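You operate a simulated robot arm through the tools that you are given. There is no shell and no other tool.

The job below is to be done with a simulated robot arm. You get a single attempt, and the scene is never put back.

JOB
Start rig three's pump and set the flow that the slip asks for.
Fine: open the red valve first; press PUMP, then the green button; set the flow by the blue valve.

It is judged by the outcome, as a careful person would: the job done as asked, and still so three seconds after it is handed in. It fails if anything else is knocked over, pushed out of place, dropped, spilled or broken.

ROBOT AND FRAMES
A 6-joint arm with a two-finger gripper, fixed in place. Base frame: the origin is on the floor under the middle of its stand, x ahead of it, y to its left, z up. Lengths are in cm, angles in rad, forces in N, time in s.
It reaches about 157.2 cm from its shoulder. Its first joint turns from -2.897 to 2.897 rad. Payload 2.45 kg.
The TCP is the grasp point between the finger pads, 2 cm short of the fingertips. In the tool frame z runs along the fingers and y along their closing line. The gripper opens to 14 cm; its body begins 16.8 cm behind the TCP.
Orientation is that of the tool frame in the base frame, as a unit quaternion [w, x, y, z]. With the fingers straight down and closing along the base's y, the tool's x points along the base's -x, its y along +y and its z along -z.

CONTROLS
- The arm moves only by the tool arm_command. Its argument "steps" is a list of rows, each an object of numbers (a shift or turn left out is 0, a gripper value left out holds the last): "dx", "dy", "dz": the shift along the tool's x, y, z in units of 150 mm (1.0 is 150 mm); "wx", "wy", "wz": the turn, a rotation vector about the tool's x, y, z in units of 45 degrees (1.0 is 45 degrees). In form: [{"dx": .., "dy": .., "dz": .., "wx": .., "wy": .., "wz": ..}, ...]. A call has 1 to 20 rows; each row is the pose to reach, as a shift and turn from the pose commanded when the call began, along the tool's axes at that moment. "jaw" is the gripper command, from -1 (shut) to 1 (fully open), values between in proportion, set as the call begins (left out, the last holds). A call with a number of a shift or a turn outside -1 to 1 is refused whole. Rows are played at 5 a second. More than 5 cm and 0.15 rad between two rows, or a gripper value outside its range, and nothing of the call is played. A pose out of reach is approached as far as the arm can. The call stops where the force on the tool passes 40 N (or 10 N more than at its start, if that is more) or the arm is blocked; 0.2 s more then pass. Each finger travels about 4.5 cm/s and halts on what it meets, pressing with about 43 N; the grip force reading is that of the motor and also rises with nothing between the fingers. The clock runs only during rows and for 0.2 s after the last one: add rows that repeat a pose to give the fingers time. The reply holds the time, the measured pose of the TCP, the force on the tool along the base axes, the opening and the grip force, in the units named above and with some noise, with the torque about the TCP (base axes, N m) and any sound that the robot's microphone picked up.
- Cameras (640 x 400 px; columns grow to the right, rows downward): "scene" is fixed at [22.05, 65.18, 183.41]; the picture's right is [-0.16, -0.99, 0.00], its down [-0.60, 0.10, -0.79] and it looks along [0.78, -0.12, -0.61] (base axes); focal length 214 px, centre (320, 200). "wrist" rides on the gripper at [7.8, 1.1, -20.9] in the tool frame; the picture's right is [-0.14, 0.99, 0.00], its down [-0.92, -0.13, -0.37] and it looks along [-0.37, -0.05, 0.93] (tool axes); focal length 280 px, centre (320, 200). There is no depth. A picture from a camera that has moved, and an enlarged one, comes with that camera's place and axes in the base frame and with its lens.
- grab_frame(camera): a new picture of that camera. No time passes.
- zoom(camera, box): a new picture of the part [left, top, right, bottom] of that camera's present view, enlarged. No time passes.
- sign_off(): hands the job in; it is judged then, once.

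Places have to be worked out from the pictures, the camera data and where the tool is seen. Open the gripper and draw the arm clear of the work before you hand the job in, unless the task says otherwise.

The tools are called after "Emit:" by a JSON object that holds its "fn" and its "kwargs". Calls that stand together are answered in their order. arm_command: Moves the arm, as the interface text tells. Its arguments: {"type":"object","properties":{"steps":{"type":"array","items":{"type":"object","properties":{"dx":{"type":"number"},"dy":{"type":"number"},"dz":{"type":"number"},"wx":{"type":"number"},"wy":{"type":"number"},"wz":{"type":"number"}}}},"jaw":{"type":"number"}},"required":["steps"]} The other tools are called the same way: grab_frame (camera) takes a picture; zoom (camera, box) takes an enlarged picture of a part of a camera's view; sign_off () hands the job in.

At the start:

```text
clock: 0.0
tcp_pos: [56.5, 3.34, 156.22]
ee_rot: [0.0, 0.001, 1.0, 0.0]
wrist_force: [0.0, -0.2, 0.8]
wrist_torque: [-0.02, 0.02, -0.01]
width: 14.0
finger_force: 0.0
```

scene: 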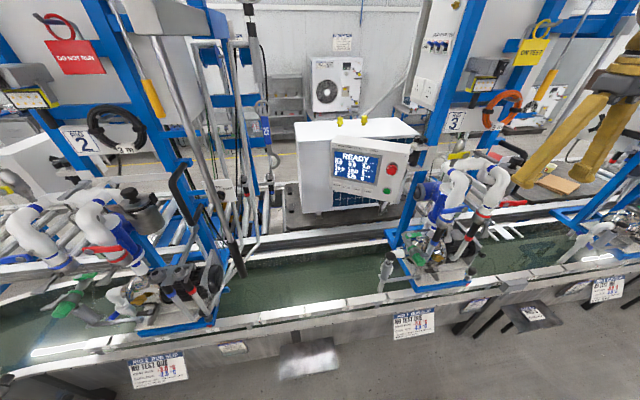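
wrist: 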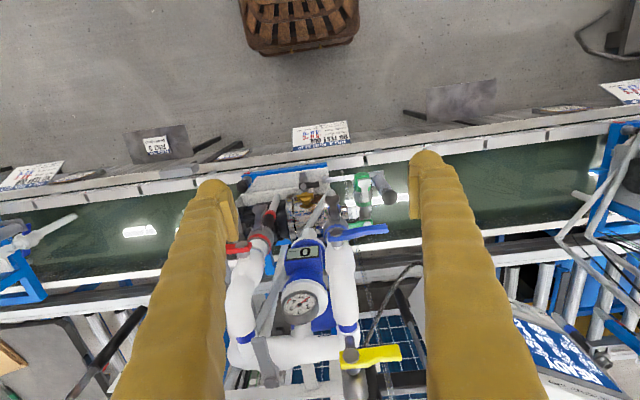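

I start by looking closely at the scene: the labels, the slip, the controller panel and rig three's valves.

Emit:
{"fn": "zoom", "kwargs": {"camera": "scene", "box": [370, 130, 530, 230]}}

Emit:
{"fn": "zoom", "kwargs": {"camera": "scene", "box": [290, 110, 430, 210]}}

Emit:
{"fn": "zoom", "kwargs": {"camera": "scene", "box": [370, 200, 530, 300]}}

Emit:
{"fn": "zoom", "kwargs": {"camera": "scene", "box": [380, 300, 450, 350]}}

Emit:
{"fn": "zoom", "kwargs": {"camera": "wrist", "box": [220, 160, 420, 290]}}

Emit:
{"fn": "zoom", "kwargs": {"camera": "wrist", "box": [220, 270, 420, 400]}}

Emit:
{"fn": "zoom", "kwargs": {"camera": "wrist", "box": [280, 110, 370, 160]}}

```text
4.00 times, centred on (450, 180) of scene
camera zoom: at [22.05, 65.18, 183.41], right [-0.16, -0.99, 0.0], down [-0.6, 0.1, -0.79], along [0.78, -0.12, -0.61], focal length 858 px, centre (-200, 280)
```

zoom: 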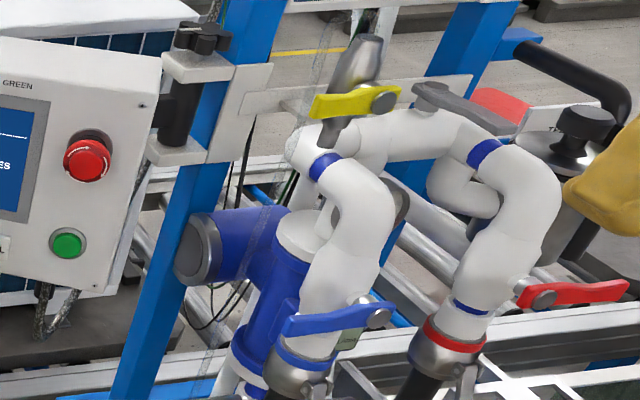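

```text
4.00 times, centred on (360, 160) of scene
camera zoom: at [22.05, 65.18, 183.41], right [-0.16, -0.99, 0.0], down [-0.6, 0.1, -0.79], along [0.78, -0.12, -0.61], focal length 858 px, centre (160, 360)
```

zoom: 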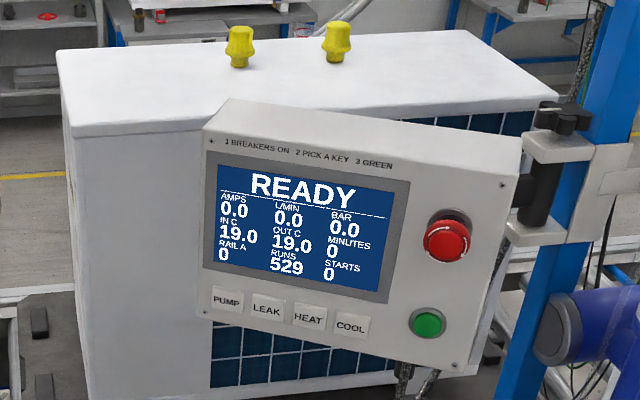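

```text
4.00 times, centred on (450, 250) of scene
camera zoom: at [22.05, 65.18, 183.41], right [-0.16, -0.99, 0.0], down [-0.6, 0.1, -0.79], along [0.78, -0.12, -0.61], focal length 858 px, centre (-200, 0)
```

zoom: 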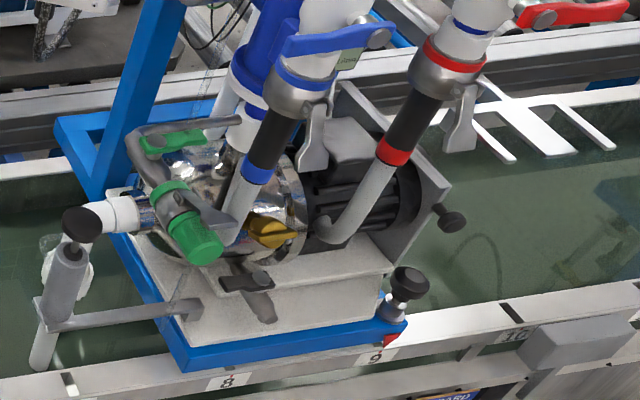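

```text
8.00 times, centred on (415, 325) of scene
camera zoom: at [22.05, 65.18, 183.41], right [-0.16, -0.99, 0.0], down [-0.6, 0.1, -0.79], along [0.78, -0.12, -0.61], focal length 1716 px, centre (-440, -800)
```

zoom: 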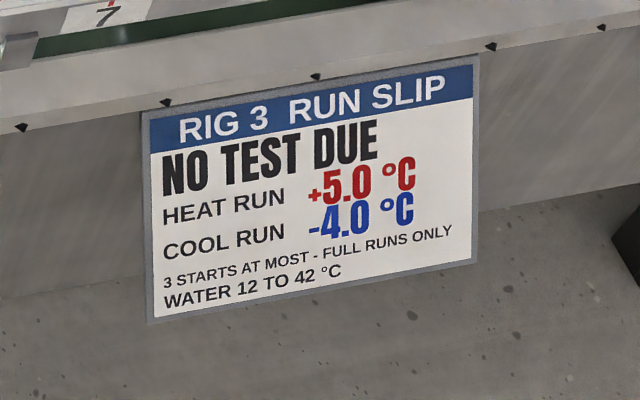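

```text
3.08 times, centred on (320, 225) of wrist
camera zoom: at [48.74, 4.46, 177.01], right [0.14, 0.99, 0.0], down [0.92, -0.13, 0.37], along [0.37, -0.05, -0.93], focal length 863 px, centre (320, 123)
```

zoom: 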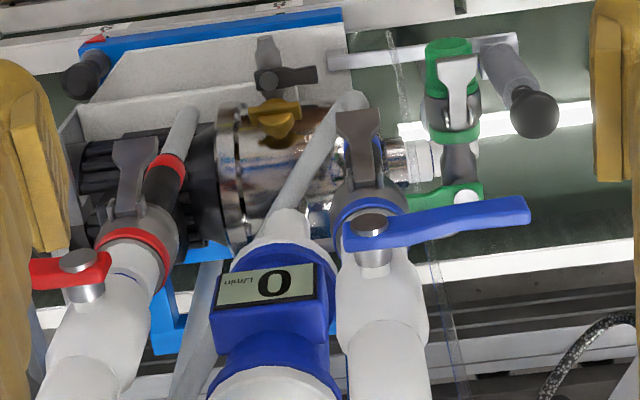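

```text
3.08 times, centred on (320, 335) of wrist
camera zoom: at [48.74, 4.46, 177.01], right [0.14, 0.99, 0.0], down [0.92, -0.13, 0.37], along [0.37, -0.05, -0.93], focal length 863 px, centre (320, -215)
```

zoom: 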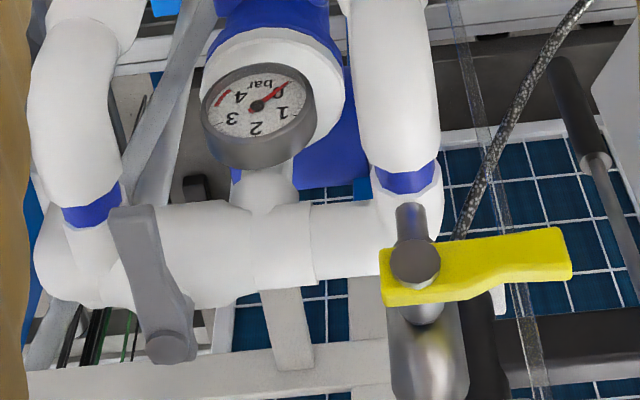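

```text
7.11 times, centred on (325, 135) of wrist
camera zoom: at [48.74, 4.46, 177.01], right [0.14, 0.99, 0.0], down [0.92, -0.13, 0.37], along [0.37, -0.05, -0.93], focal length 1994 px, centre (284, 662)
```

zoom: 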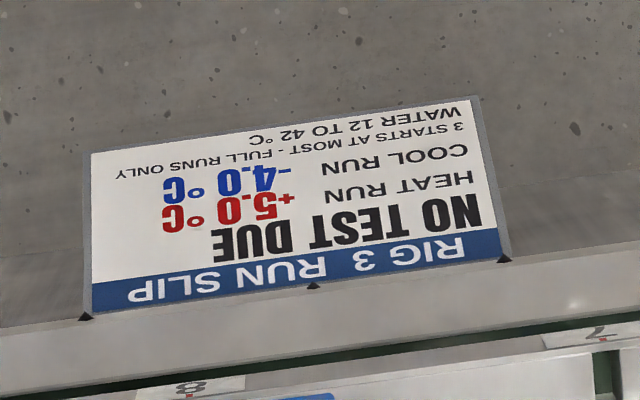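

Rig 3's main slip reads "NO TEST DUE", so I look for other slips, plates, tags and breakers around the scene.

Emit:
{"fn": "zoom", "kwargs": {"camera": "scene", "box": [400, 20, 560, 140]}}

Emit:
{"fn": "zoom", "kwargs": {"camera": "scene", "box": [440, 280, 640, 400]}}

Emit:
{"fn": "zoom", "kwargs": {"camera": "scene", "box": [120, 320, 360, 400]}}

Emit:
{"fn": "zoom", "kwargs": {"camera": "scene", "box": [0, 0, 160, 170]}}

Emit:
{"fn": "zoom", "kwargs": {"camera": "scene", "box": [220, 20, 380, 130]}}

Emit:
{"fn": "zoom", "kwargs": {"camera": "scene", "box": [480, 0, 640, 120]}}

Emit:
{"fn": "zoom", "kwargs": {"camera": "scene", "box": [0, 170, 260, 340]}}

Emit:
{"fn": "zoom", "kwargs": {"camera": "wrist", "box": [0, 100, 200, 220]}}

Emit:
{"fn": "zoom", "kwargs": {"camera": "wrist", "box": [400, 60, 640, 200]}}

Emit:
{"fn": "zoom", "kwargs": {"camera": "wrist", "box": [440, 240, 640, 400]}}

```text
3.33 times, centred on (480, 80) of scene
camera zoom: at [22.05, 65.18, 183.41], right [-0.16, -0.99, 0.0], down [-0.6, 0.1, -0.79], along [0.78, -0.12, -0.61], focal length 715 px, centre (-213, 600)
```

zoom: 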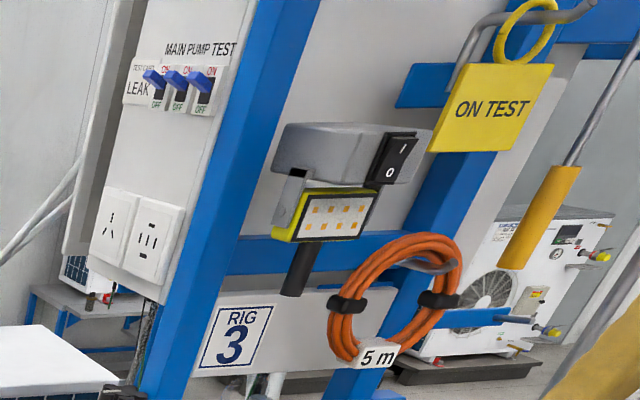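

```text
3.20 times, centred on (540, 340) of scene
camera zoom: at [22.05, 65.18, 183.41], right [-0.16, -0.99, 0.0], down [-0.6, 0.1, -0.79], along [0.78, -0.12, -0.61], focal length 686 px, centre (-384, -248)
```

zoom: 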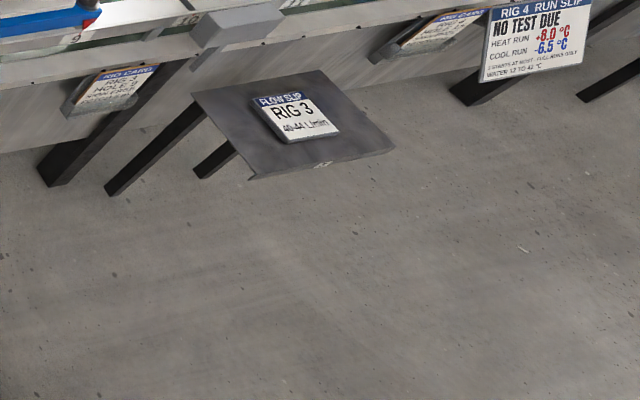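

```text
2.67 times, centred on (240, 360) of scene
camera zoom: at [22.05, 65.18, 183.41], right [-0.16, -0.99, 0.0], down [-0.6, 0.1, -0.79], along [0.78, -0.12, -0.61], focal length 572 px, centre (533, -227)
```

zoom: 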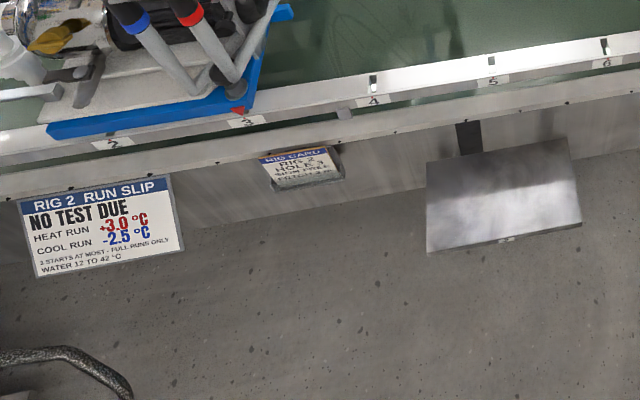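

```text
2.35 times, centred on (80, 85) of scene
camera zoom: at [22.05, 65.18, 183.41], right [-0.16, -0.99, 0.0], down [-0.6, 0.1, -0.79], along [0.78, -0.12, -0.61], focal length 505 px, centre (885, 471)
```

zoom: 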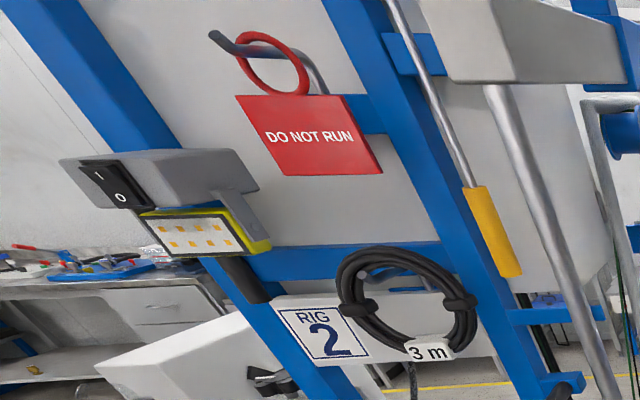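

```text
3.64 times, centred on (300, 75) of scene
camera zoom: at [22.05, 65.18, 183.41], right [-0.16, -0.99, 0.0], down [-0.6, 0.1, -0.79], along [0.78, -0.12, -0.61], focal length 780 px, centre (393, 654)
```

zoom: 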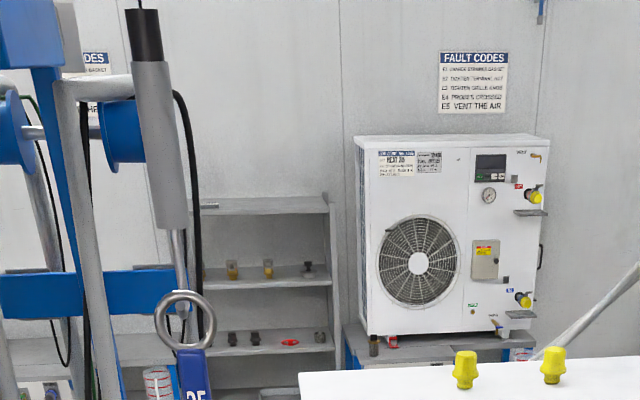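

```text
3.33 times, centred on (560, 60) of scene
camera zoom: at [22.05, 65.18, 183.41], right [-0.16, -0.99, 0.0], down [-0.6, 0.1, -0.79], along [0.78, -0.12, -0.61], focal length 715 px, centre (-480, 667)
```

zoom: 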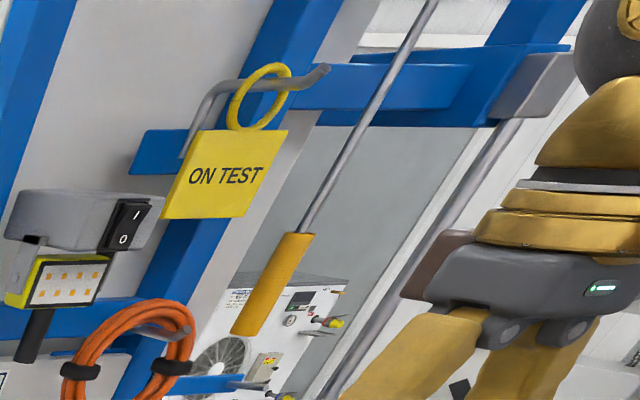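

```text
2.35 times, centred on (130, 255) of scene
camera zoom: at [22.05, 65.18, 183.41], right [-0.16, -0.99, 0.0], down [-0.6, 0.1, -0.79], along [0.78, -0.12, -0.61], focal length 505 px, centre (767, 71)
```

zoom: 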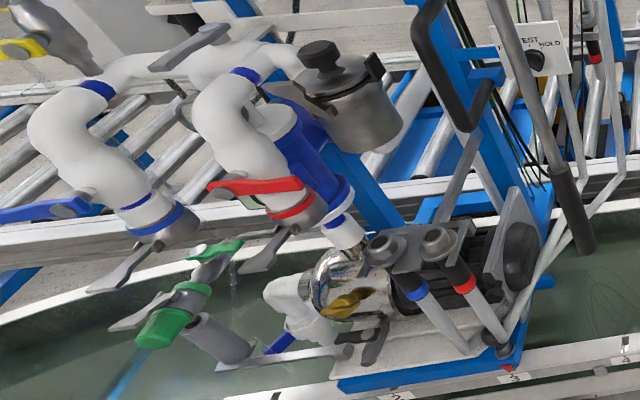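

```text
3.20 times, centred on (100, 160) of wrist
camera zoom: at [48.74, 4.46, 177.01], right [0.14, 0.99, 0.0], down [0.92, -0.13, 0.37], along [0.37, -0.05, -0.93], focal length 897 px, centre (1024, 328)
```

zoom: 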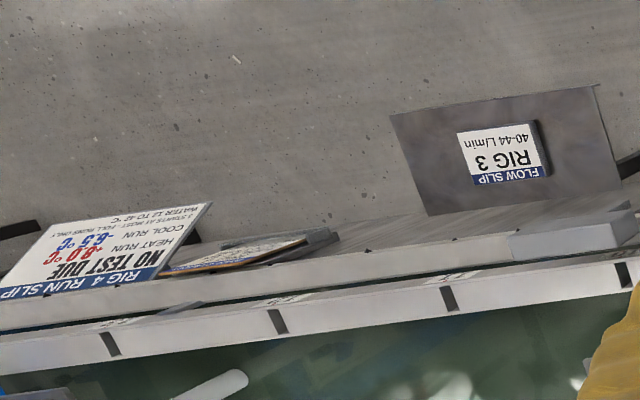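

```text
2.67 times, centred on (520, 130) of wrist
camera zoom: at [48.74, 4.46, 177.01], right [0.14, 0.99, 0.0], down [0.92, -0.13, 0.37], along [0.37, -0.05, -0.93], focal length 748 px, centre (-213, 387)
```

zoom: 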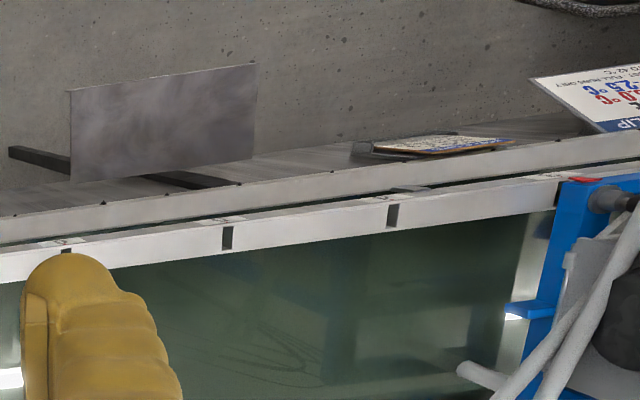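

```text
2.50 times, centred on (540, 320) of wrist
camera zoom: at [48.74, 4.46, 177.01], right [0.14, 0.99, 0.0], down [0.92, -0.13, 0.37], along [0.37, -0.05, -0.93], focal length 701 px, centre (-230, -100)
```

zoom: 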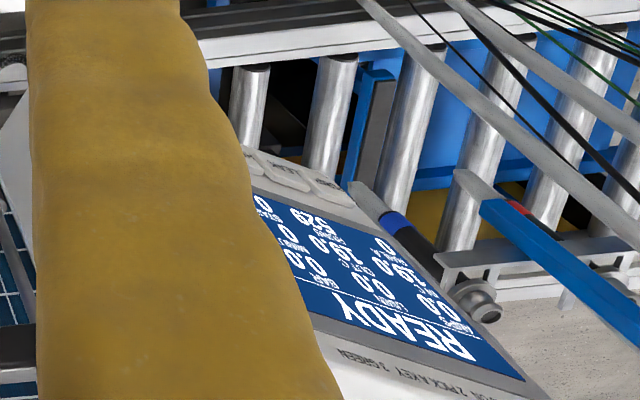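

The flow slip for rig 3 seems to say 40-44 L/min. I zoom in to be sure, and look at the breakers and rig card 3.

Emit:
{"fn": "zoom", "kwargs": {"camera": "wrist", "box": [130, 130, 190, 168]}}

Emit:
{"fn": "zoom", "kwargs": {"camera": "scene", "box": [515, 300, 555, 325]}}

Emit:
{"fn": "zoom", "kwargs": {"camera": "scene", "box": [415, 25, 479, 65]}}

Emit:
{"fn": "zoom", "kwargs": {"camera": "scene", "box": [450, 290, 500, 320]}}

Emit:
{"fn": "zoom", "kwargs": {"camera": "scene", "box": [330, 170, 420, 226]}}

Emit:
{"fn": "zoom", "kwargs": {"camera": "wrist", "box": [200, 130, 260, 170]}}

Emit:
{"fn": "zoom", "kwargs": {"camera": "scene", "box": [320, 25, 380, 60]}}

Emit:
{"fn": "zoom", "kwargs": {"camera": "scene", "box": [390, 200, 470, 250]}}

```text
10.53 times, centred on (160, 149) of wrist
camera zoom: at [48.74, 4.46, 177.01], right [0.14, 0.99, 0.0], down [0.92, -0.13, 0.37], along [0.37, -0.05, -0.93], focal length 2952 px, centre (2004, 737)
```

zoom: 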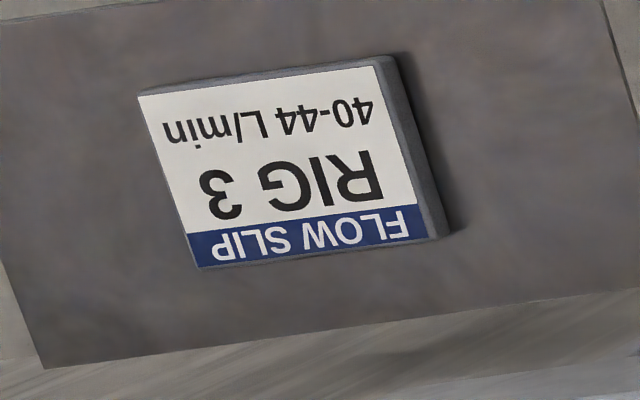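

```text
16.00 times, centred on (535, 312) of scene
camera zoom: at [22.05, 65.18, 183.41], right [-0.16, -0.99, 0.0], down [-0.6, 0.1, -0.79], along [0.78, -0.12, -0.61], focal length 3432 px, centre (-3120, -1600)
```

zoom: 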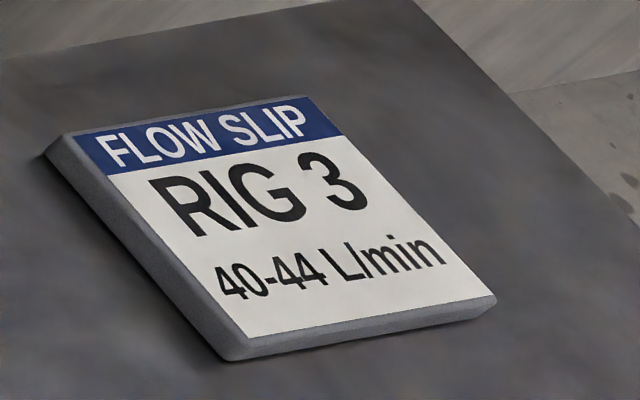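

```text
10.00 times, centred on (447, 45) of scene
camera zoom: at [22.05, 65.18, 183.41], right [-0.16, -0.99, 0.0], down [-0.6, 0.1, -0.79], along [0.78, -0.12, -0.61], focal length 2145 px, centre (-950, 1750)
```

zoom: 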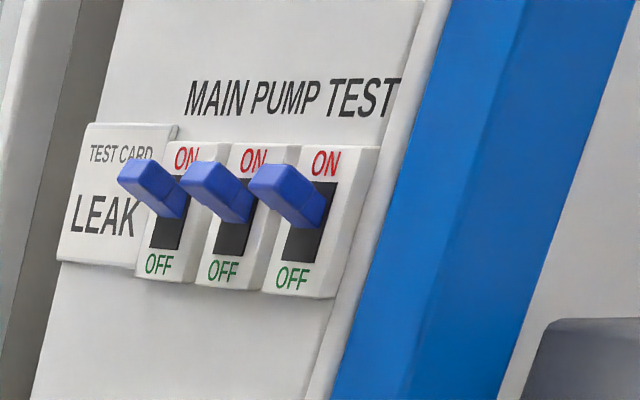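

```text
12.80 times, centred on (475, 305) of scene
camera zoom: at [22.05, 65.18, 183.41], right [-0.16, -0.99, 0.0], down [-0.6, 0.1, -0.79], along [0.78, -0.12, -0.61], focal length 2745 px, centre (-1664, -1144)
```

zoom: 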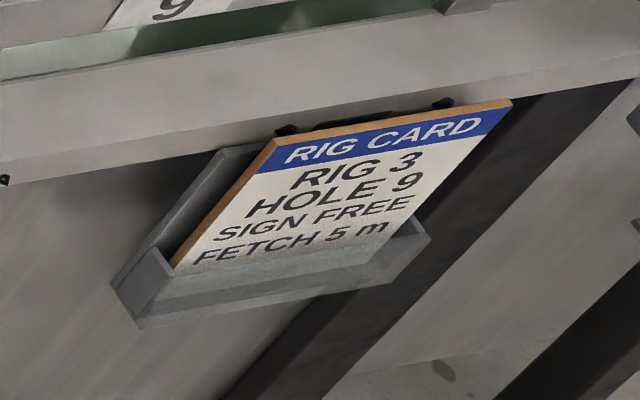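

```text
7.11 times, centred on (375, 198) of scene
camera zoom: at [22.05, 65.18, 183.41], right [-0.16, -0.99, 0.0], down [-0.6, 0.1, -0.79], along [0.78, -0.12, -0.61], focal length 1525 px, centre (-71, 214)
```

zoom: 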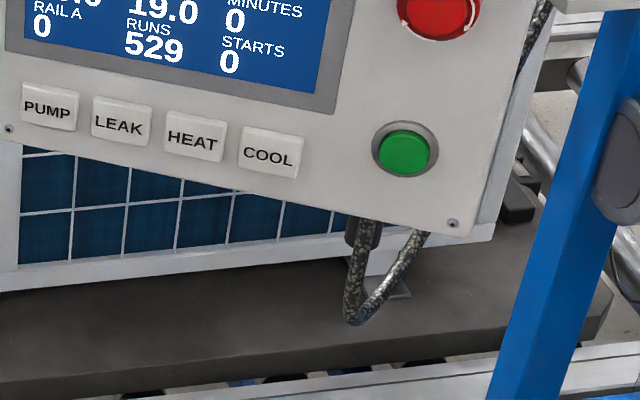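

```text
10.00 times, centred on (230, 150) of wrist
camera zoom: at [48.74, 4.46, 177.01], right [0.14, 0.99, 0.0], down [0.92, -0.13, 0.37], along [0.37, -0.05, -0.93], focal length 2804 px, centre (1220, 700)
```

zoom: 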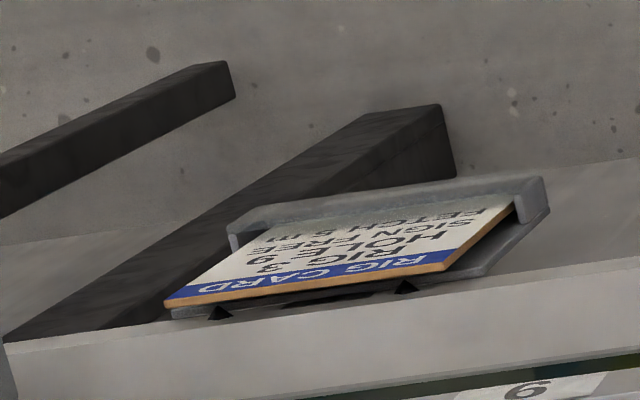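

```text
10.67 times, centred on (350, 42) of scene
camera zoom: at [22.05, 65.18, 183.41], right [-0.16, -0.99, 0.0], down [-0.6, 0.1, -0.79], along [0.78, -0.12, -0.61], focal length 2288 px, centre (0, 1880)
```

zoom: 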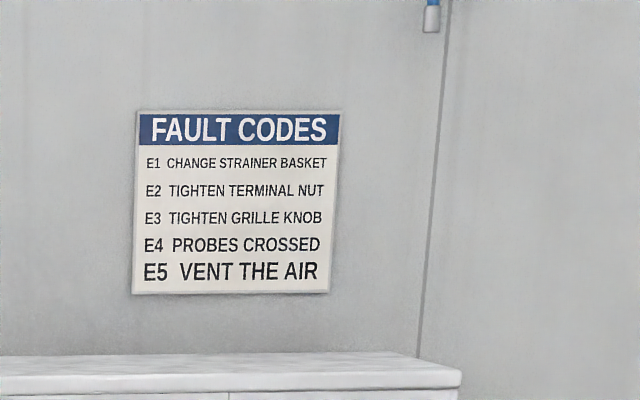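

```text
8.00 times, centred on (430, 225) of scene
camera zoom: at [22.05, 65.18, 183.41], right [-0.16, -0.99, 0.0], down [-0.6, 0.1, -0.79], along [0.78, -0.12, -0.61], focal length 1716 px, centre (-560, 0)
```

zoom: 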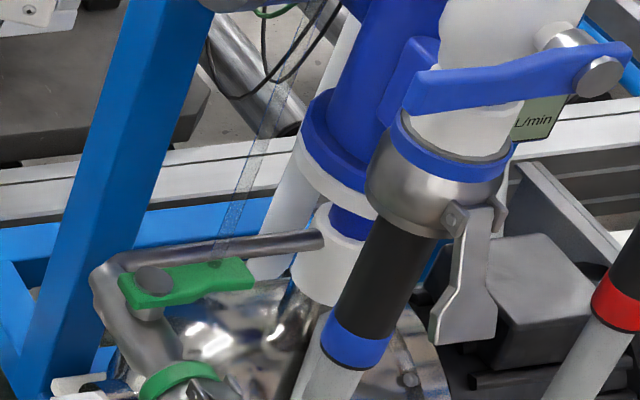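

All three breakers are ON, the controller reads READY, and the flow slip for rig 3 asks for 40-44 L/min. Next I check the gripper's own shape and the pipework before planning any contact.

Emit:
{"fn": "zoom", "kwargs": {"camera": "scene", "box": [500, 20, 640, 220]}}

Emit:
{"fn": "zoom", "kwargs": {"camera": "wrist", "box": [380, 140, 560, 400]}}

Emit:
{"fn": "zoom", "kwargs": {"camera": "scene", "box": [480, 150, 560, 230]}}

```text
2.00 times, centred on (570, 120) of scene
camera zoom: at [22.05, 65.18, 183.41], right [-0.16, -0.99, 0.0], down [-0.6, 0.1, -0.79], along [0.78, -0.12, -0.61], focal length 429 px, centre (-180, 360)
```

zoom: 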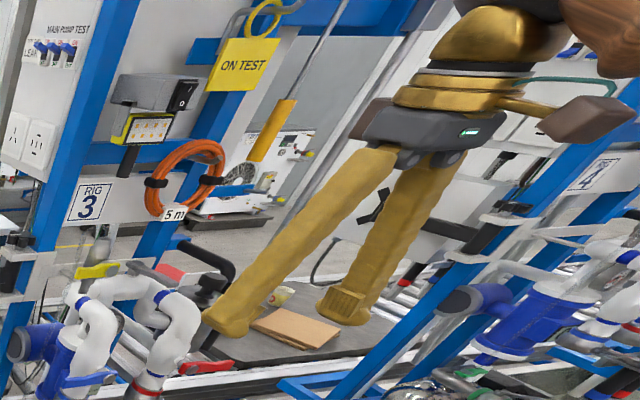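

```text
1.54 times, centred on (470, 270) of wrist
camera zoom: at [48.74, 4.46, 177.01], right [0.14, 0.99, 0.0], down [0.92, -0.13, 0.37], along [0.37, -0.05, -0.93], focal length 431 px, centre (89, 92)
```

zoom: 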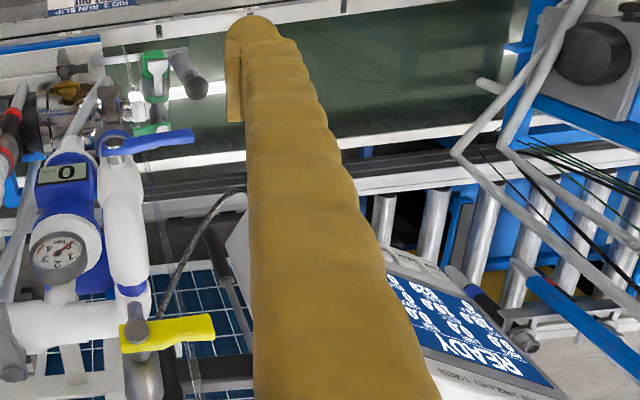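

```text
5.00 times, centred on (520, 190) of scene
camera zoom: at [22.05, 65.18, 183.41], right [-0.16, -0.99, 0.0], down [-0.6, 0.1, -0.79], along [0.78, -0.12, -0.61], focal length 1072 px, centre (-680, 250)
```

zoom: 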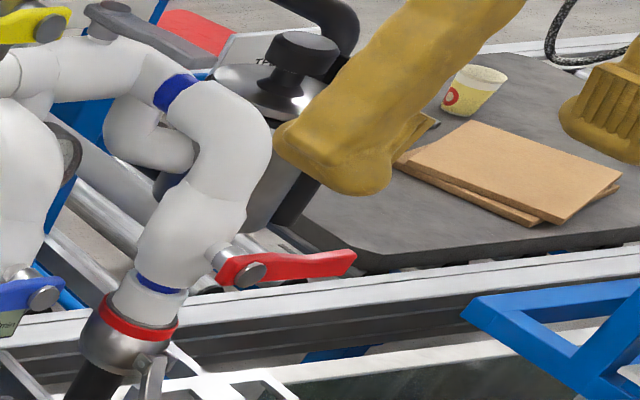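

The fingers are thick, about 4-5 cm wide, so I want a better look at the panel and handles before touching anything. I tilt the tool 45° forward and shift left in free air to get a camera view of the panel.

Emit:
{"fn": "arm_command", "kwargs": {"steps": [{"dy": 0.15, "wy": -0.15}, {"dy": 0.3, "wy": -0.3}, {"dy": 0.45, "wy": -0.45}, {"dy": 0.6, "wy": -0.6}, {"dy": 0.75, "wy": -0.75}, {"dy": 0.9, "wy": -0.9}, {"dy": 1.0, "wy": -1.0}, {"dy": 1.0, "wy": -1.0}]}}

Emit:
{"fn": "grab_frame", "kwargs": {"camera": "wrist"}}

Emit:
{"fn": "grab_frame", "kwargs": {"camera": "scene"}}

```text
clock: 1.8
tcp_pos: [56.54, 18.32, 156.15]
ee_rot: [0.383, 0.0, 0.924, 0.0]
wrist_force: [-0.3, 0.1, -0.2]
wrist_torque: [0.01, -0.01, 0.0]
width: 14.01
finger_force: 0.0
```

```text
taken
camera wrist: at [36.31, 19.43, 165.32], right [0.1, 0.99, 0.1], down [0.39, -0.13, 0.91], along [0.92, -0.05, -0.4], focal length 280 px, centre (320, 200)
```

wrist: 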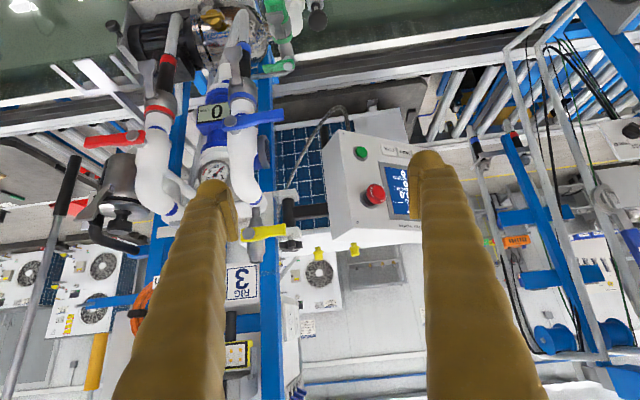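

```text
taken
```

scene: 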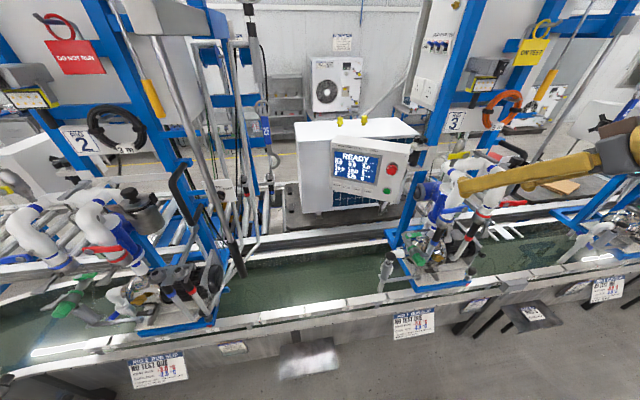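

Now I have a frontal view, though upside-down. I zoom on the valves and panel from here to triangulate.

Emit:
{"fn": "zoom", "kwargs": {"camera": "wrist", "box": [70, 40, 310, 250]}}

Emit:
{"fn": "zoom", "kwargs": {"camera": "wrist", "box": [310, 90, 450, 260]}}

Emit:
{"fn": "zoom", "kwargs": {"camera": "wrist", "box": [80, 70, 180, 180]}}

Emit:
{"fn": "zoom", "kwargs": {"camera": "wrist", "box": [190, 70, 300, 160]}}

```text
1.90 times, centred on (190, 145) of wrist
camera zoom: at [36.31, 19.43, 165.32], right [0.1, 0.99, 0.1], down [0.39, -0.13, 0.91], along [0.92, -0.05, -0.4], focal length 534 px, centre (568, 305)
```

zoom: 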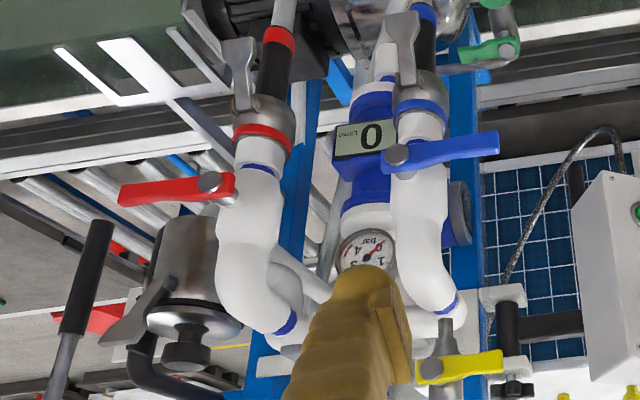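

```text
2.35 times, centred on (380, 175) of wrist
camera zoom: at [36.31, 19.43, 165.32], right [0.1, 0.99, 0.1], down [0.39, -0.13, 0.91], along [0.92, -0.05, -0.4], focal length 660 px, centre (179, 259)
```

zoom: 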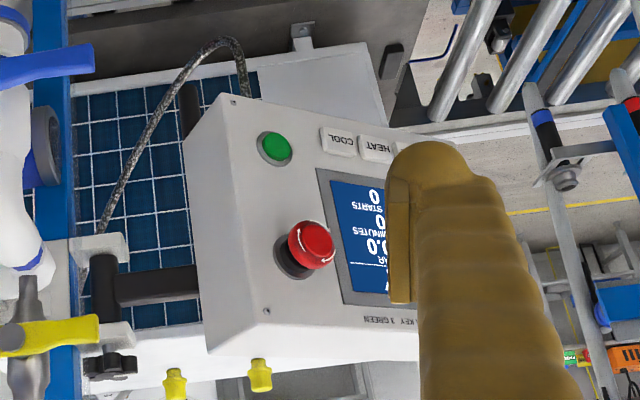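

```text
3.64 times, centred on (130, 125) of wrist
camera zoom: at [36.31, 19.43, 165.32], right [0.1, 0.99, 0.1], down [0.39, -0.13, 0.91], along [0.92, -0.05, -0.4], focal length 1020 px, centre (1011, 473)
```

zoom: 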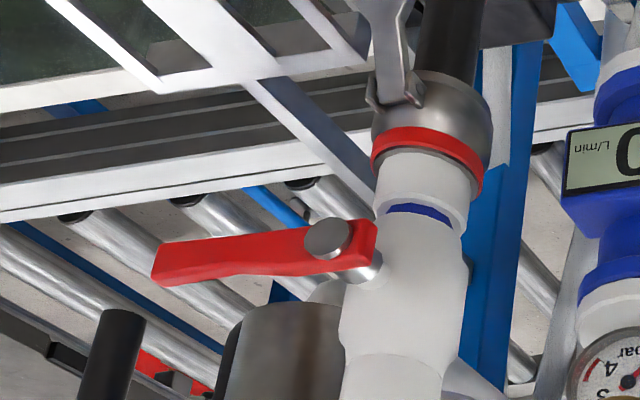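

```text
4.44 times, centred on (245, 115) of wrist
camera zoom: at [36.31, 19.43, 165.32], right [0.1, 0.99, 0.1], down [0.39, -0.13, 0.91], along [0.92, -0.05, -0.4], focal length 1246 px, centre (653, 578)
```

zoom: 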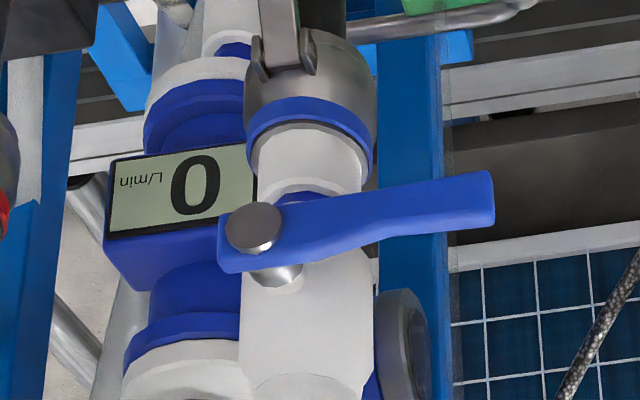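

Triangulating gives red pivot ≈ (73, -13, 133.4) with its handle to -y, and blue pivot ≈ (73, 3.7, 133.3) with its handle to +y. Both stems run along base x. I check the finger width from the side, then pitch the tool to horizontal in place.

Emit:
{"fn": "zoom", "kwargs": {"camera": "scene", "box": [440, 120, 620, 230]}}

Emit:
{"fn": "arm_command", "kwargs": {"steps": [{"wy": -0.15}, {"wy": -0.3}, {"wy": -0.45}, {"wy": -0.6}, {"wy": -0.75}, {"wy": -0.9}, {"wy": -1.0}, {"wy": -1.0}]}}

Emit:
{"fn": "grab_frame", "kwargs": {"camera": "wrist"}}

Emit:
{"fn": "grab_frame", "kwargs": {"camera": "scene"}}

```text
3.56 times, centred on (530, 175) of scene
camera zoom: at [22.05, 65.18, 183.41], right [-0.16, -0.99, 0.0], down [-0.6, 0.1, -0.79], along [0.78, -0.12, -0.61], focal length 763 px, centre (-427, 289)
```

zoom: 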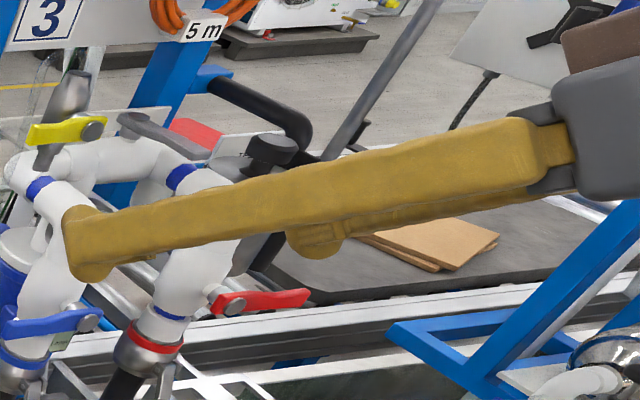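

```text
clock: 3.6
tcp_pos: [56.44, 18.32, 156.19]
ee_rot: [0.707, 0.0, 0.707, 0.001]
wrist_force: [-0.6, -0.9, 0.3]
wrist_torque: [0.0, 0.01, -0.02]
width: 14.02
finger_force: 0.0
```

```text
taken
camera wrist: at [35.61, 19.42, 148.28], right [0.0, 0.99, 0.14], down [-0.37, -0.13, 0.92], along [0.93, -0.05, 0.37], focal length 280 px, centre (320, 200)
```

wrist: 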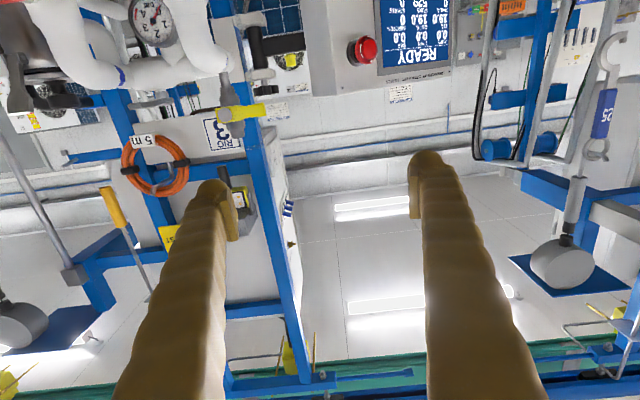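

```text
taken
```

scene: 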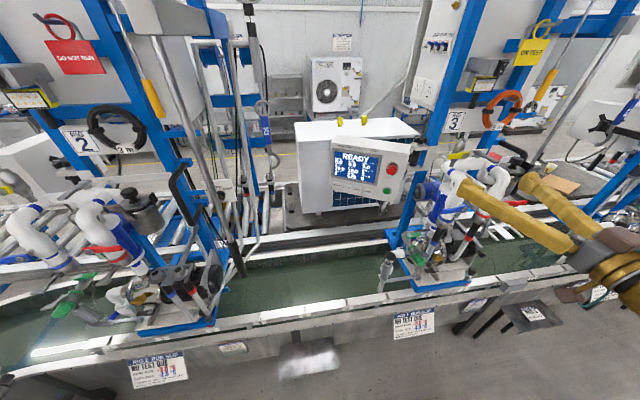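

The tool is now horizontal and pointing at the rigs. I roll it toward vertical closing, narrow the jaw to about 5.5 cm, and slide right toward the red handle, still well in front of the rig at x ≈ 56 and z ≈ 156.

Emit:
{"fn": "arm_command", "kwargs": {"steps": [{"dy": -0.15, "wz": -0.15}, {"dy": -0.3, "wz": -0.3}, {"dy": -0.45, "wz": -0.45}, {"dy": -0.6, "wz": -0.6}, {"dy": -0.75, "wz": -0.75}, {"dy": -0.9, "wz": -0.9}, {"dy": -1.0, "wz": -1.0}, {"dy": -1.0, "wz": -1.0}], "jaw": -0.21}}

Emit:
{"fn": "arm_command", "kwargs": {"steps": [{"dx": 0.1, "dy": -0.1, "wz": -0.15}, {"dx": 0.2, "dy": -0.2, "wz": -0.3}, {"dx": 0.3, "dy": -0.3, "wz": -0.45}, {"dx": 0.4, "dy": -0.4, "wz": -0.6}, {"dx": 0.5, "dy": -0.5, "wz": -0.75}, {"dx": 0.6, "dy": -0.6, "wz": -0.9}, {"dx": 0.707, "dy": -0.707, "wz": -1.0}, {"dx": 0.707, "dy": -0.707, "wz": -1.0}]}}

Emit:
{"fn": "grab_frame", "kwargs": {"camera": "wrist"}}

Emit:
{"fn": "grab_frame", "kwargs": {"camera": "scene"}}

```text
clock: 5.4
tcp_pos: [56.37, 3.35, 156.08]
ee_rot: [0.653, -0.27, 0.653, -0.272]
wrist_force: [-0.3, -0.6, -0.8]
wrist_torque: [0.01, -0.05, 0.0]
width: 5.53
finger_force: 0.0
```

```text
clock: 7.2
tcp_pos: [56.92, -5.43, 153.17]
ee_rot: [0.457, -0.492, 0.554, -0.492]
wrist_force: [0.5, -0.1, 0.7]
wrist_torque: [0.03, 0.01, -0.04]
width: 5.52
finger_force: 0.0
out of reach, approached as far as the arm can: row 2, 3, 4, 5, 6, 7, 8
```

```text
taken
camera wrist: at [35.51, -11.21, 153.83], right [-0.08, 0.17, -0.98], down [-0.26, 0.95, 0.18], along [0.96, 0.27, -0.03], focal length 280 px, centre (320, 200)
```

wrist: 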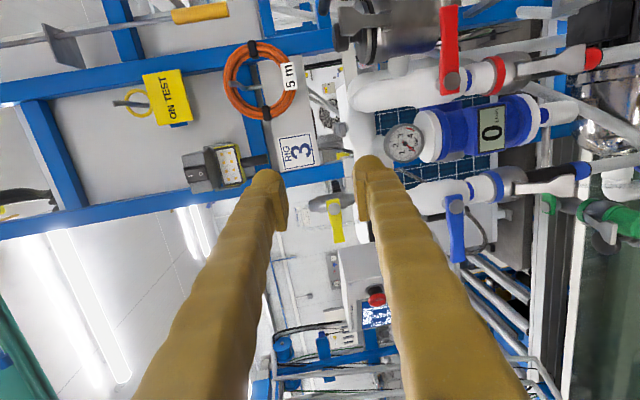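

```text
taken
```

scene: 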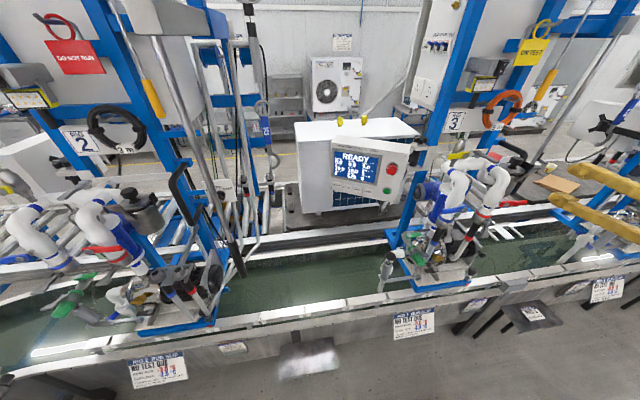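

The arm couldn't fully reach that pose, probably because it is folded too close to its base. I move further out in x and down, still 9+ cm in front of the pipes, where the pose should be reachable.

Emit:
{"fn": "arm_command", "kwargs": {"steps": [{"dz": 0.1, "dy": 0.1}, {"dz": 0.2, "dy": 0.2}, {"dz": 0.3, "dy": 0.3}, {"dz": 0.4, "dy": 0.4}, {"dz": 0.5, "dy": 0.5}, {"dz": 0.5, "dy": 0.6}, {"dz": 0.5, "dy": 0.6}]}}

```text
clock: 8.8
tcp_pos: [63.58, -4.75, 143.78]
ee_rot: [0.454, -0.489, 0.557, -0.495]
wrist_force: [0.2, 0.4, 0.0]
wrist_torque: [0.03, 0.02, 0.03]
width: 5.55
finger_force: 0.0
out of reach, approached as far as the arm can: row 3, 4, 5, 6, 7
```

Still limited, so I test whether the roll angle is the constraint by rolling back 45° and checking for the out-of-reach message.

Emit:
{"fn": "arm_command", "kwargs": {"steps": [{"wz": 0.15}, {"wz": 0.3}, {"wz": 0.45}, {"wz": 0.6}, {"wz": 0.75}, {"wz": 0.9}, {"wz": 1.0}, {"wz": 1.0}]}}

```text
clock: 10.6
tcp_pos: [63.6, -4.51, 143.76]
ee_rot: [0.609, -0.24, 0.702, -0.282]
wrist_force: [0.4, -0.7, -1.1]
wrist_torque: [0.03, 0.0, -0.03]
width: 5.52
finger_force: 0.0
```

Rolling back frees it, so the wrist roll limit is the cause. I straighten the tilt and shift right at this -45° roll to see what is reachable.

Emit:
{"fn": "arm_command", "kwargs": {"steps": [{"dx": 0.09, "dy": -0.1, "dz": 0.014, "wy": -0.05}, {"dx": 0.18, "dy": -0.19, "dz": 0.028, "wy": -0.1}, {"dx": 0.27, "dy": -0.29, "dz": 0.041, "wy": -0.15}, {"dx": 0.363, "dy": -0.387, "dz": 0.055, "wy": -0.185}, {"dx": 0.363, "dy": -0.387, "dz": 0.055, "wy": -0.185}]}}

```text
clock: 11.8
tcp_pos: [63.1, -2.7, 145.23]
ee_rot: [0.639, -0.235, 0.673, -0.288]
wrist_force: [0.4, 0.3, 0.3]
wrist_torque: [0.0, 0.01, 0.01]
width: 5.52
finger_force: 0.2
out of reach, approached as far as the arm can: row 1, 2, 3, 4, 5
```

The limit bites on moving to negative y with a level tool. I undo the roll and pitch back down 45°, a pose the arm handled easily, then test moving right with that pitch.

Emit:
{"fn": "arm_command", "kwargs": {"steps": [{"wz": 0.15}, {"wz": 0.3}, {"wz": 0.45}, {"wz": 0.6}, {"wz": 0.75}, {"wz": 0.9}, {"wz": 1.0}, {"wz": 1.0}]}}

Emit:
{"fn": "arm_command", "kwargs": {"steps": [{"wy": 0.15, "dx": -0.1}, {"wy": 0.3, "dx": -0.2}, {"wy": 0.45, "dx": -0.3}, {"wy": 0.6, "dx": -0.4}, {"wy": 0.75, "dx": -0.4}, {"wy": 0.9, "dx": -0.4}, {"wy": 1.0, "dx": -0.4}, {"wy": 1.0, "dx": -0.4}]}}

Emit:
{"fn": "arm_command", "kwargs": {"steps": [{"dy": -0.15}, {"dy": -0.3}, {"dy": -0.45}, {"dy": -0.6}, {"dy": -0.75}, {"dy": -0.9}, {"dy": -1.0}, {"dy": -1.0}]}}

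```text
clock: 13.6
tcp_pos: [63.4, -2.53, 145.26]
ee_rot: [0.701, 0.04, 0.712, -0.02]
wrist_force: [0.2, -0.4, -0.1]
wrist_torque: [-0.03, 0.01, 0.01]
width: 5.53
finger_force: 0.0
```

```text
clock: 15.4
tcp_pos: [63.51, -2.64, 151.46]
ee_rot: [0.375, 0.046, 0.926, -0.005]
wrist_force: [-0.1, -0.5, -0.3]
wrist_torque: [-0.02, -0.02, 0.0]
width: 5.53
finger_force: 0.1
out of reach, approached as far as the arm can: row 2, 3
```

```text
clock: 17.2
tcp_pos: [62.08, -17.63, 151.07]
ee_rot: [0.375, 0.046, 0.926, -0.005]
wrist_force: [0.2, 0.2, 0.1]
wrist_torque: [0.02, 0.02, 0.02]
width: 5.55
finger_force: 0.1
```

At 45° pitch the arm reaches the red side freely, so I'll work with that pitch, pushing handles with the fingertips. I straighten the small yaw error, close the fingers and look at the red handle from here.

Emit:
{"fn": "arm_command", "kwargs": {"steps": [{"wx": -0.03, "wz": -0.05}, {"wx": -0.0556, "wz": -0.104}, {"wx": -0.0556, "wz": -0.104}, {"wx": -0.0556, "wz": -0.104}], "jaw": -1}}

Emit:
{"fn": "grab_frame", "kwargs": {"camera": "wrist"}}

Emit:
{"fn": "grab_frame", "kwargs": {"camera": "scene"}}

```text
clock: 18.2
tcp_pos: [62.03, -17.62, 150.94]
ee_rot: [0.376, 0.0, 0.927, 0.0]
wrist_force: [0.1, 0.7, -0.8]
wrist_torque: [-0.01, 0.0, 0.02]
width: 0.02
finger_force: 25.6
```

```text
taken
camera wrist: at [42.01, -16.53, 160.51], right [0.1, 0.99, 0.1], down [0.4, -0.13, 0.91], along [0.91, -0.05, -0.41], focal length 280 px, centre (320, 200)
```

wrist: 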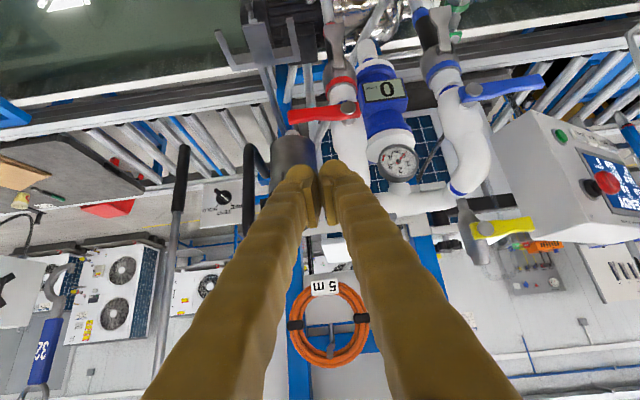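

```text
taken
```

scene: 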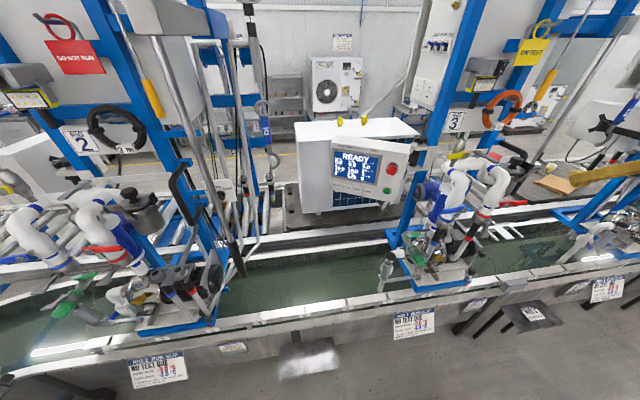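

I zoom in on the red handle and fingertips for accurate positions.

Emit:
{"fn": "zoom", "kwargs": {"camera": "wrist", "box": [260, 60, 400, 220]}}

Emit:
{"fn": "zoom", "kwargs": {"camera": "wrist", "box": [380, 40, 560, 200]}}

Emit:
{"fn": "zoom", "kwargs": {"camera": "scene", "box": [540, 140, 640, 210]}}

```text
2.50 times, centred on (330, 140) of wrist
camera zoom: at [42.01, -16.53, 160.51], right [0.1, 0.99, 0.1], down [0.4, -0.13, 0.91], along [0.91, -0.05, -0.41], focal length 701 px, centre (295, 350)
```

zoom: 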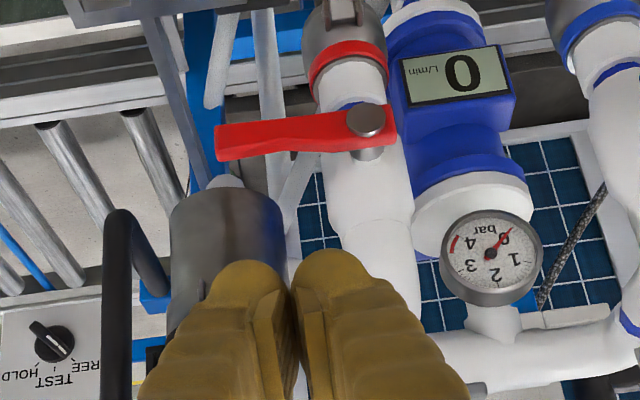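

```text
2.50 times, centred on (470, 120) of wrist
camera zoom: at [42.01, -16.53, 160.51], right [0.1, 0.99, 0.1], down [0.4, -0.13, 0.91], along [0.91, -0.05, -0.41], focal length 701 px, centre (-55, 400)
```

zoom: 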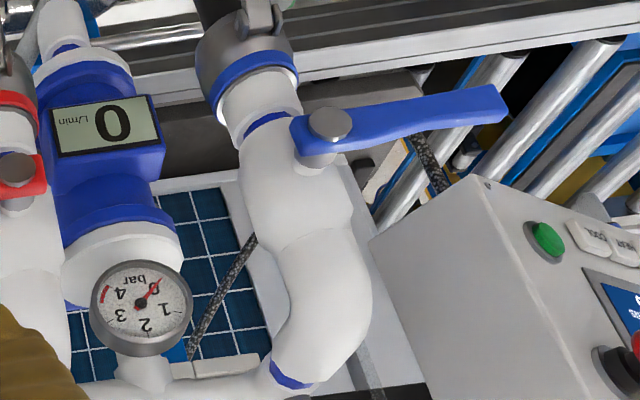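

```text
5.71 times, centred on (590, 175) of scene
camera zoom: at [22.05, 65.18, 183.41], right [-0.16, -0.99, 0.0], down [-0.6, 0.1, -0.79], along [0.78, -0.12, -0.61], focal length 1226 px, centre (-1223, 343)
```

zoom: 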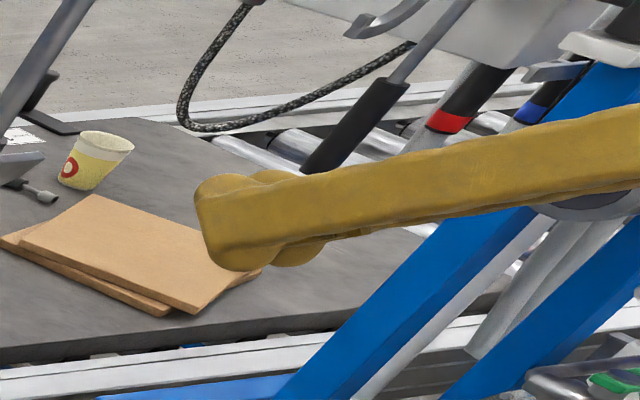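

Red handle refined: pivot (72.7, -13, 133.6), tip near y ≈ -22, about 2 cm wide. I move the closed fingertips to a hover point above the outer end of that handle.

Emit:
{"fn": "arm_command", "kwargs": {"steps": [{"dx": -0.012, "dy": -0.05, "dz": 0.17}, {"dx": -0.024, "dy": -0.1, "dz": 0.34}, {"dx": -0.036, "dy": -0.15, "dz": 0.51}, {"dx": -0.048, "dy": -0.2, "dz": 0.68}, {"dx": -0.06, "dy": -0.24, "dz": 0.85}, {"dx": -0.072, "dy": -0.26, "dz": 1.0}, {"dx": -0.072, "dy": -0.26, "dz": 1.0}]}}

Emit:
{"fn": "grab_frame", "kwargs": {"camera": "wrist"}}

Emit:
{"fn": "zoom", "kwargs": {"camera": "scene", "box": [460, 140, 600, 230]}}

```text
clock: 19.8
tcp_pos: [73.33, -21.54, 140.94]
ee_rot: [0.376, 0.0, 0.927, -0.001]
wrist_force: [-0.7, 0.4, 0.1]
wrist_torque: [-0.02, -0.04, 0.03]
width: 0.0
finger_force: 29.6
```

```text
taken
camera wrist: at [53.26, -20.48, 150.38], right [0.1, 0.99, 0.1], down [0.41, -0.13, 0.91], along [0.91, -0.05, -0.41], focal length 280 px, centre (320, 200)
```

wrist: 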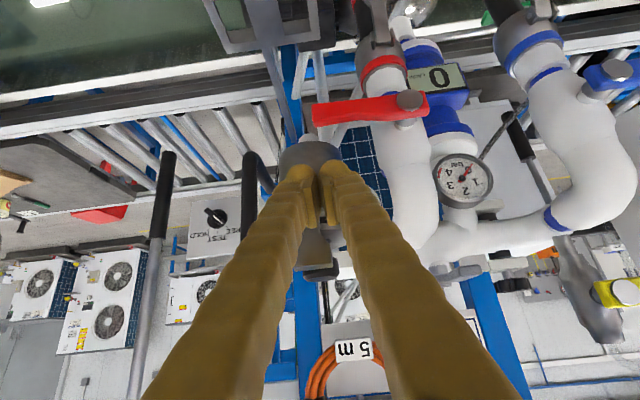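

```text
4.44 times, centred on (530, 185) of scene
camera zoom: at [22.05, 65.18, 183.41], right [-0.16, -0.99, 0.0], down [-0.6, 0.1, -0.79], along [0.78, -0.12, -0.61], focal length 953 px, centre (-613, 267)
```

zoom: 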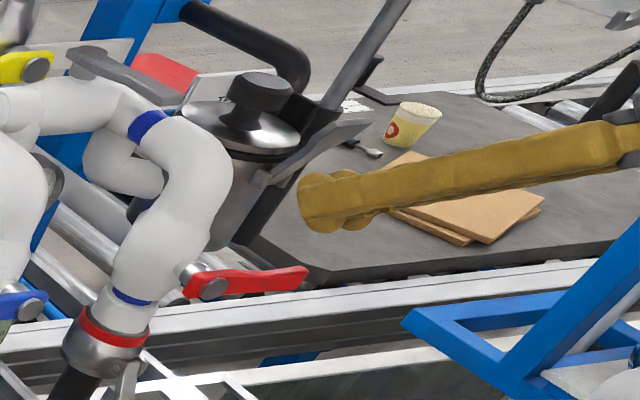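

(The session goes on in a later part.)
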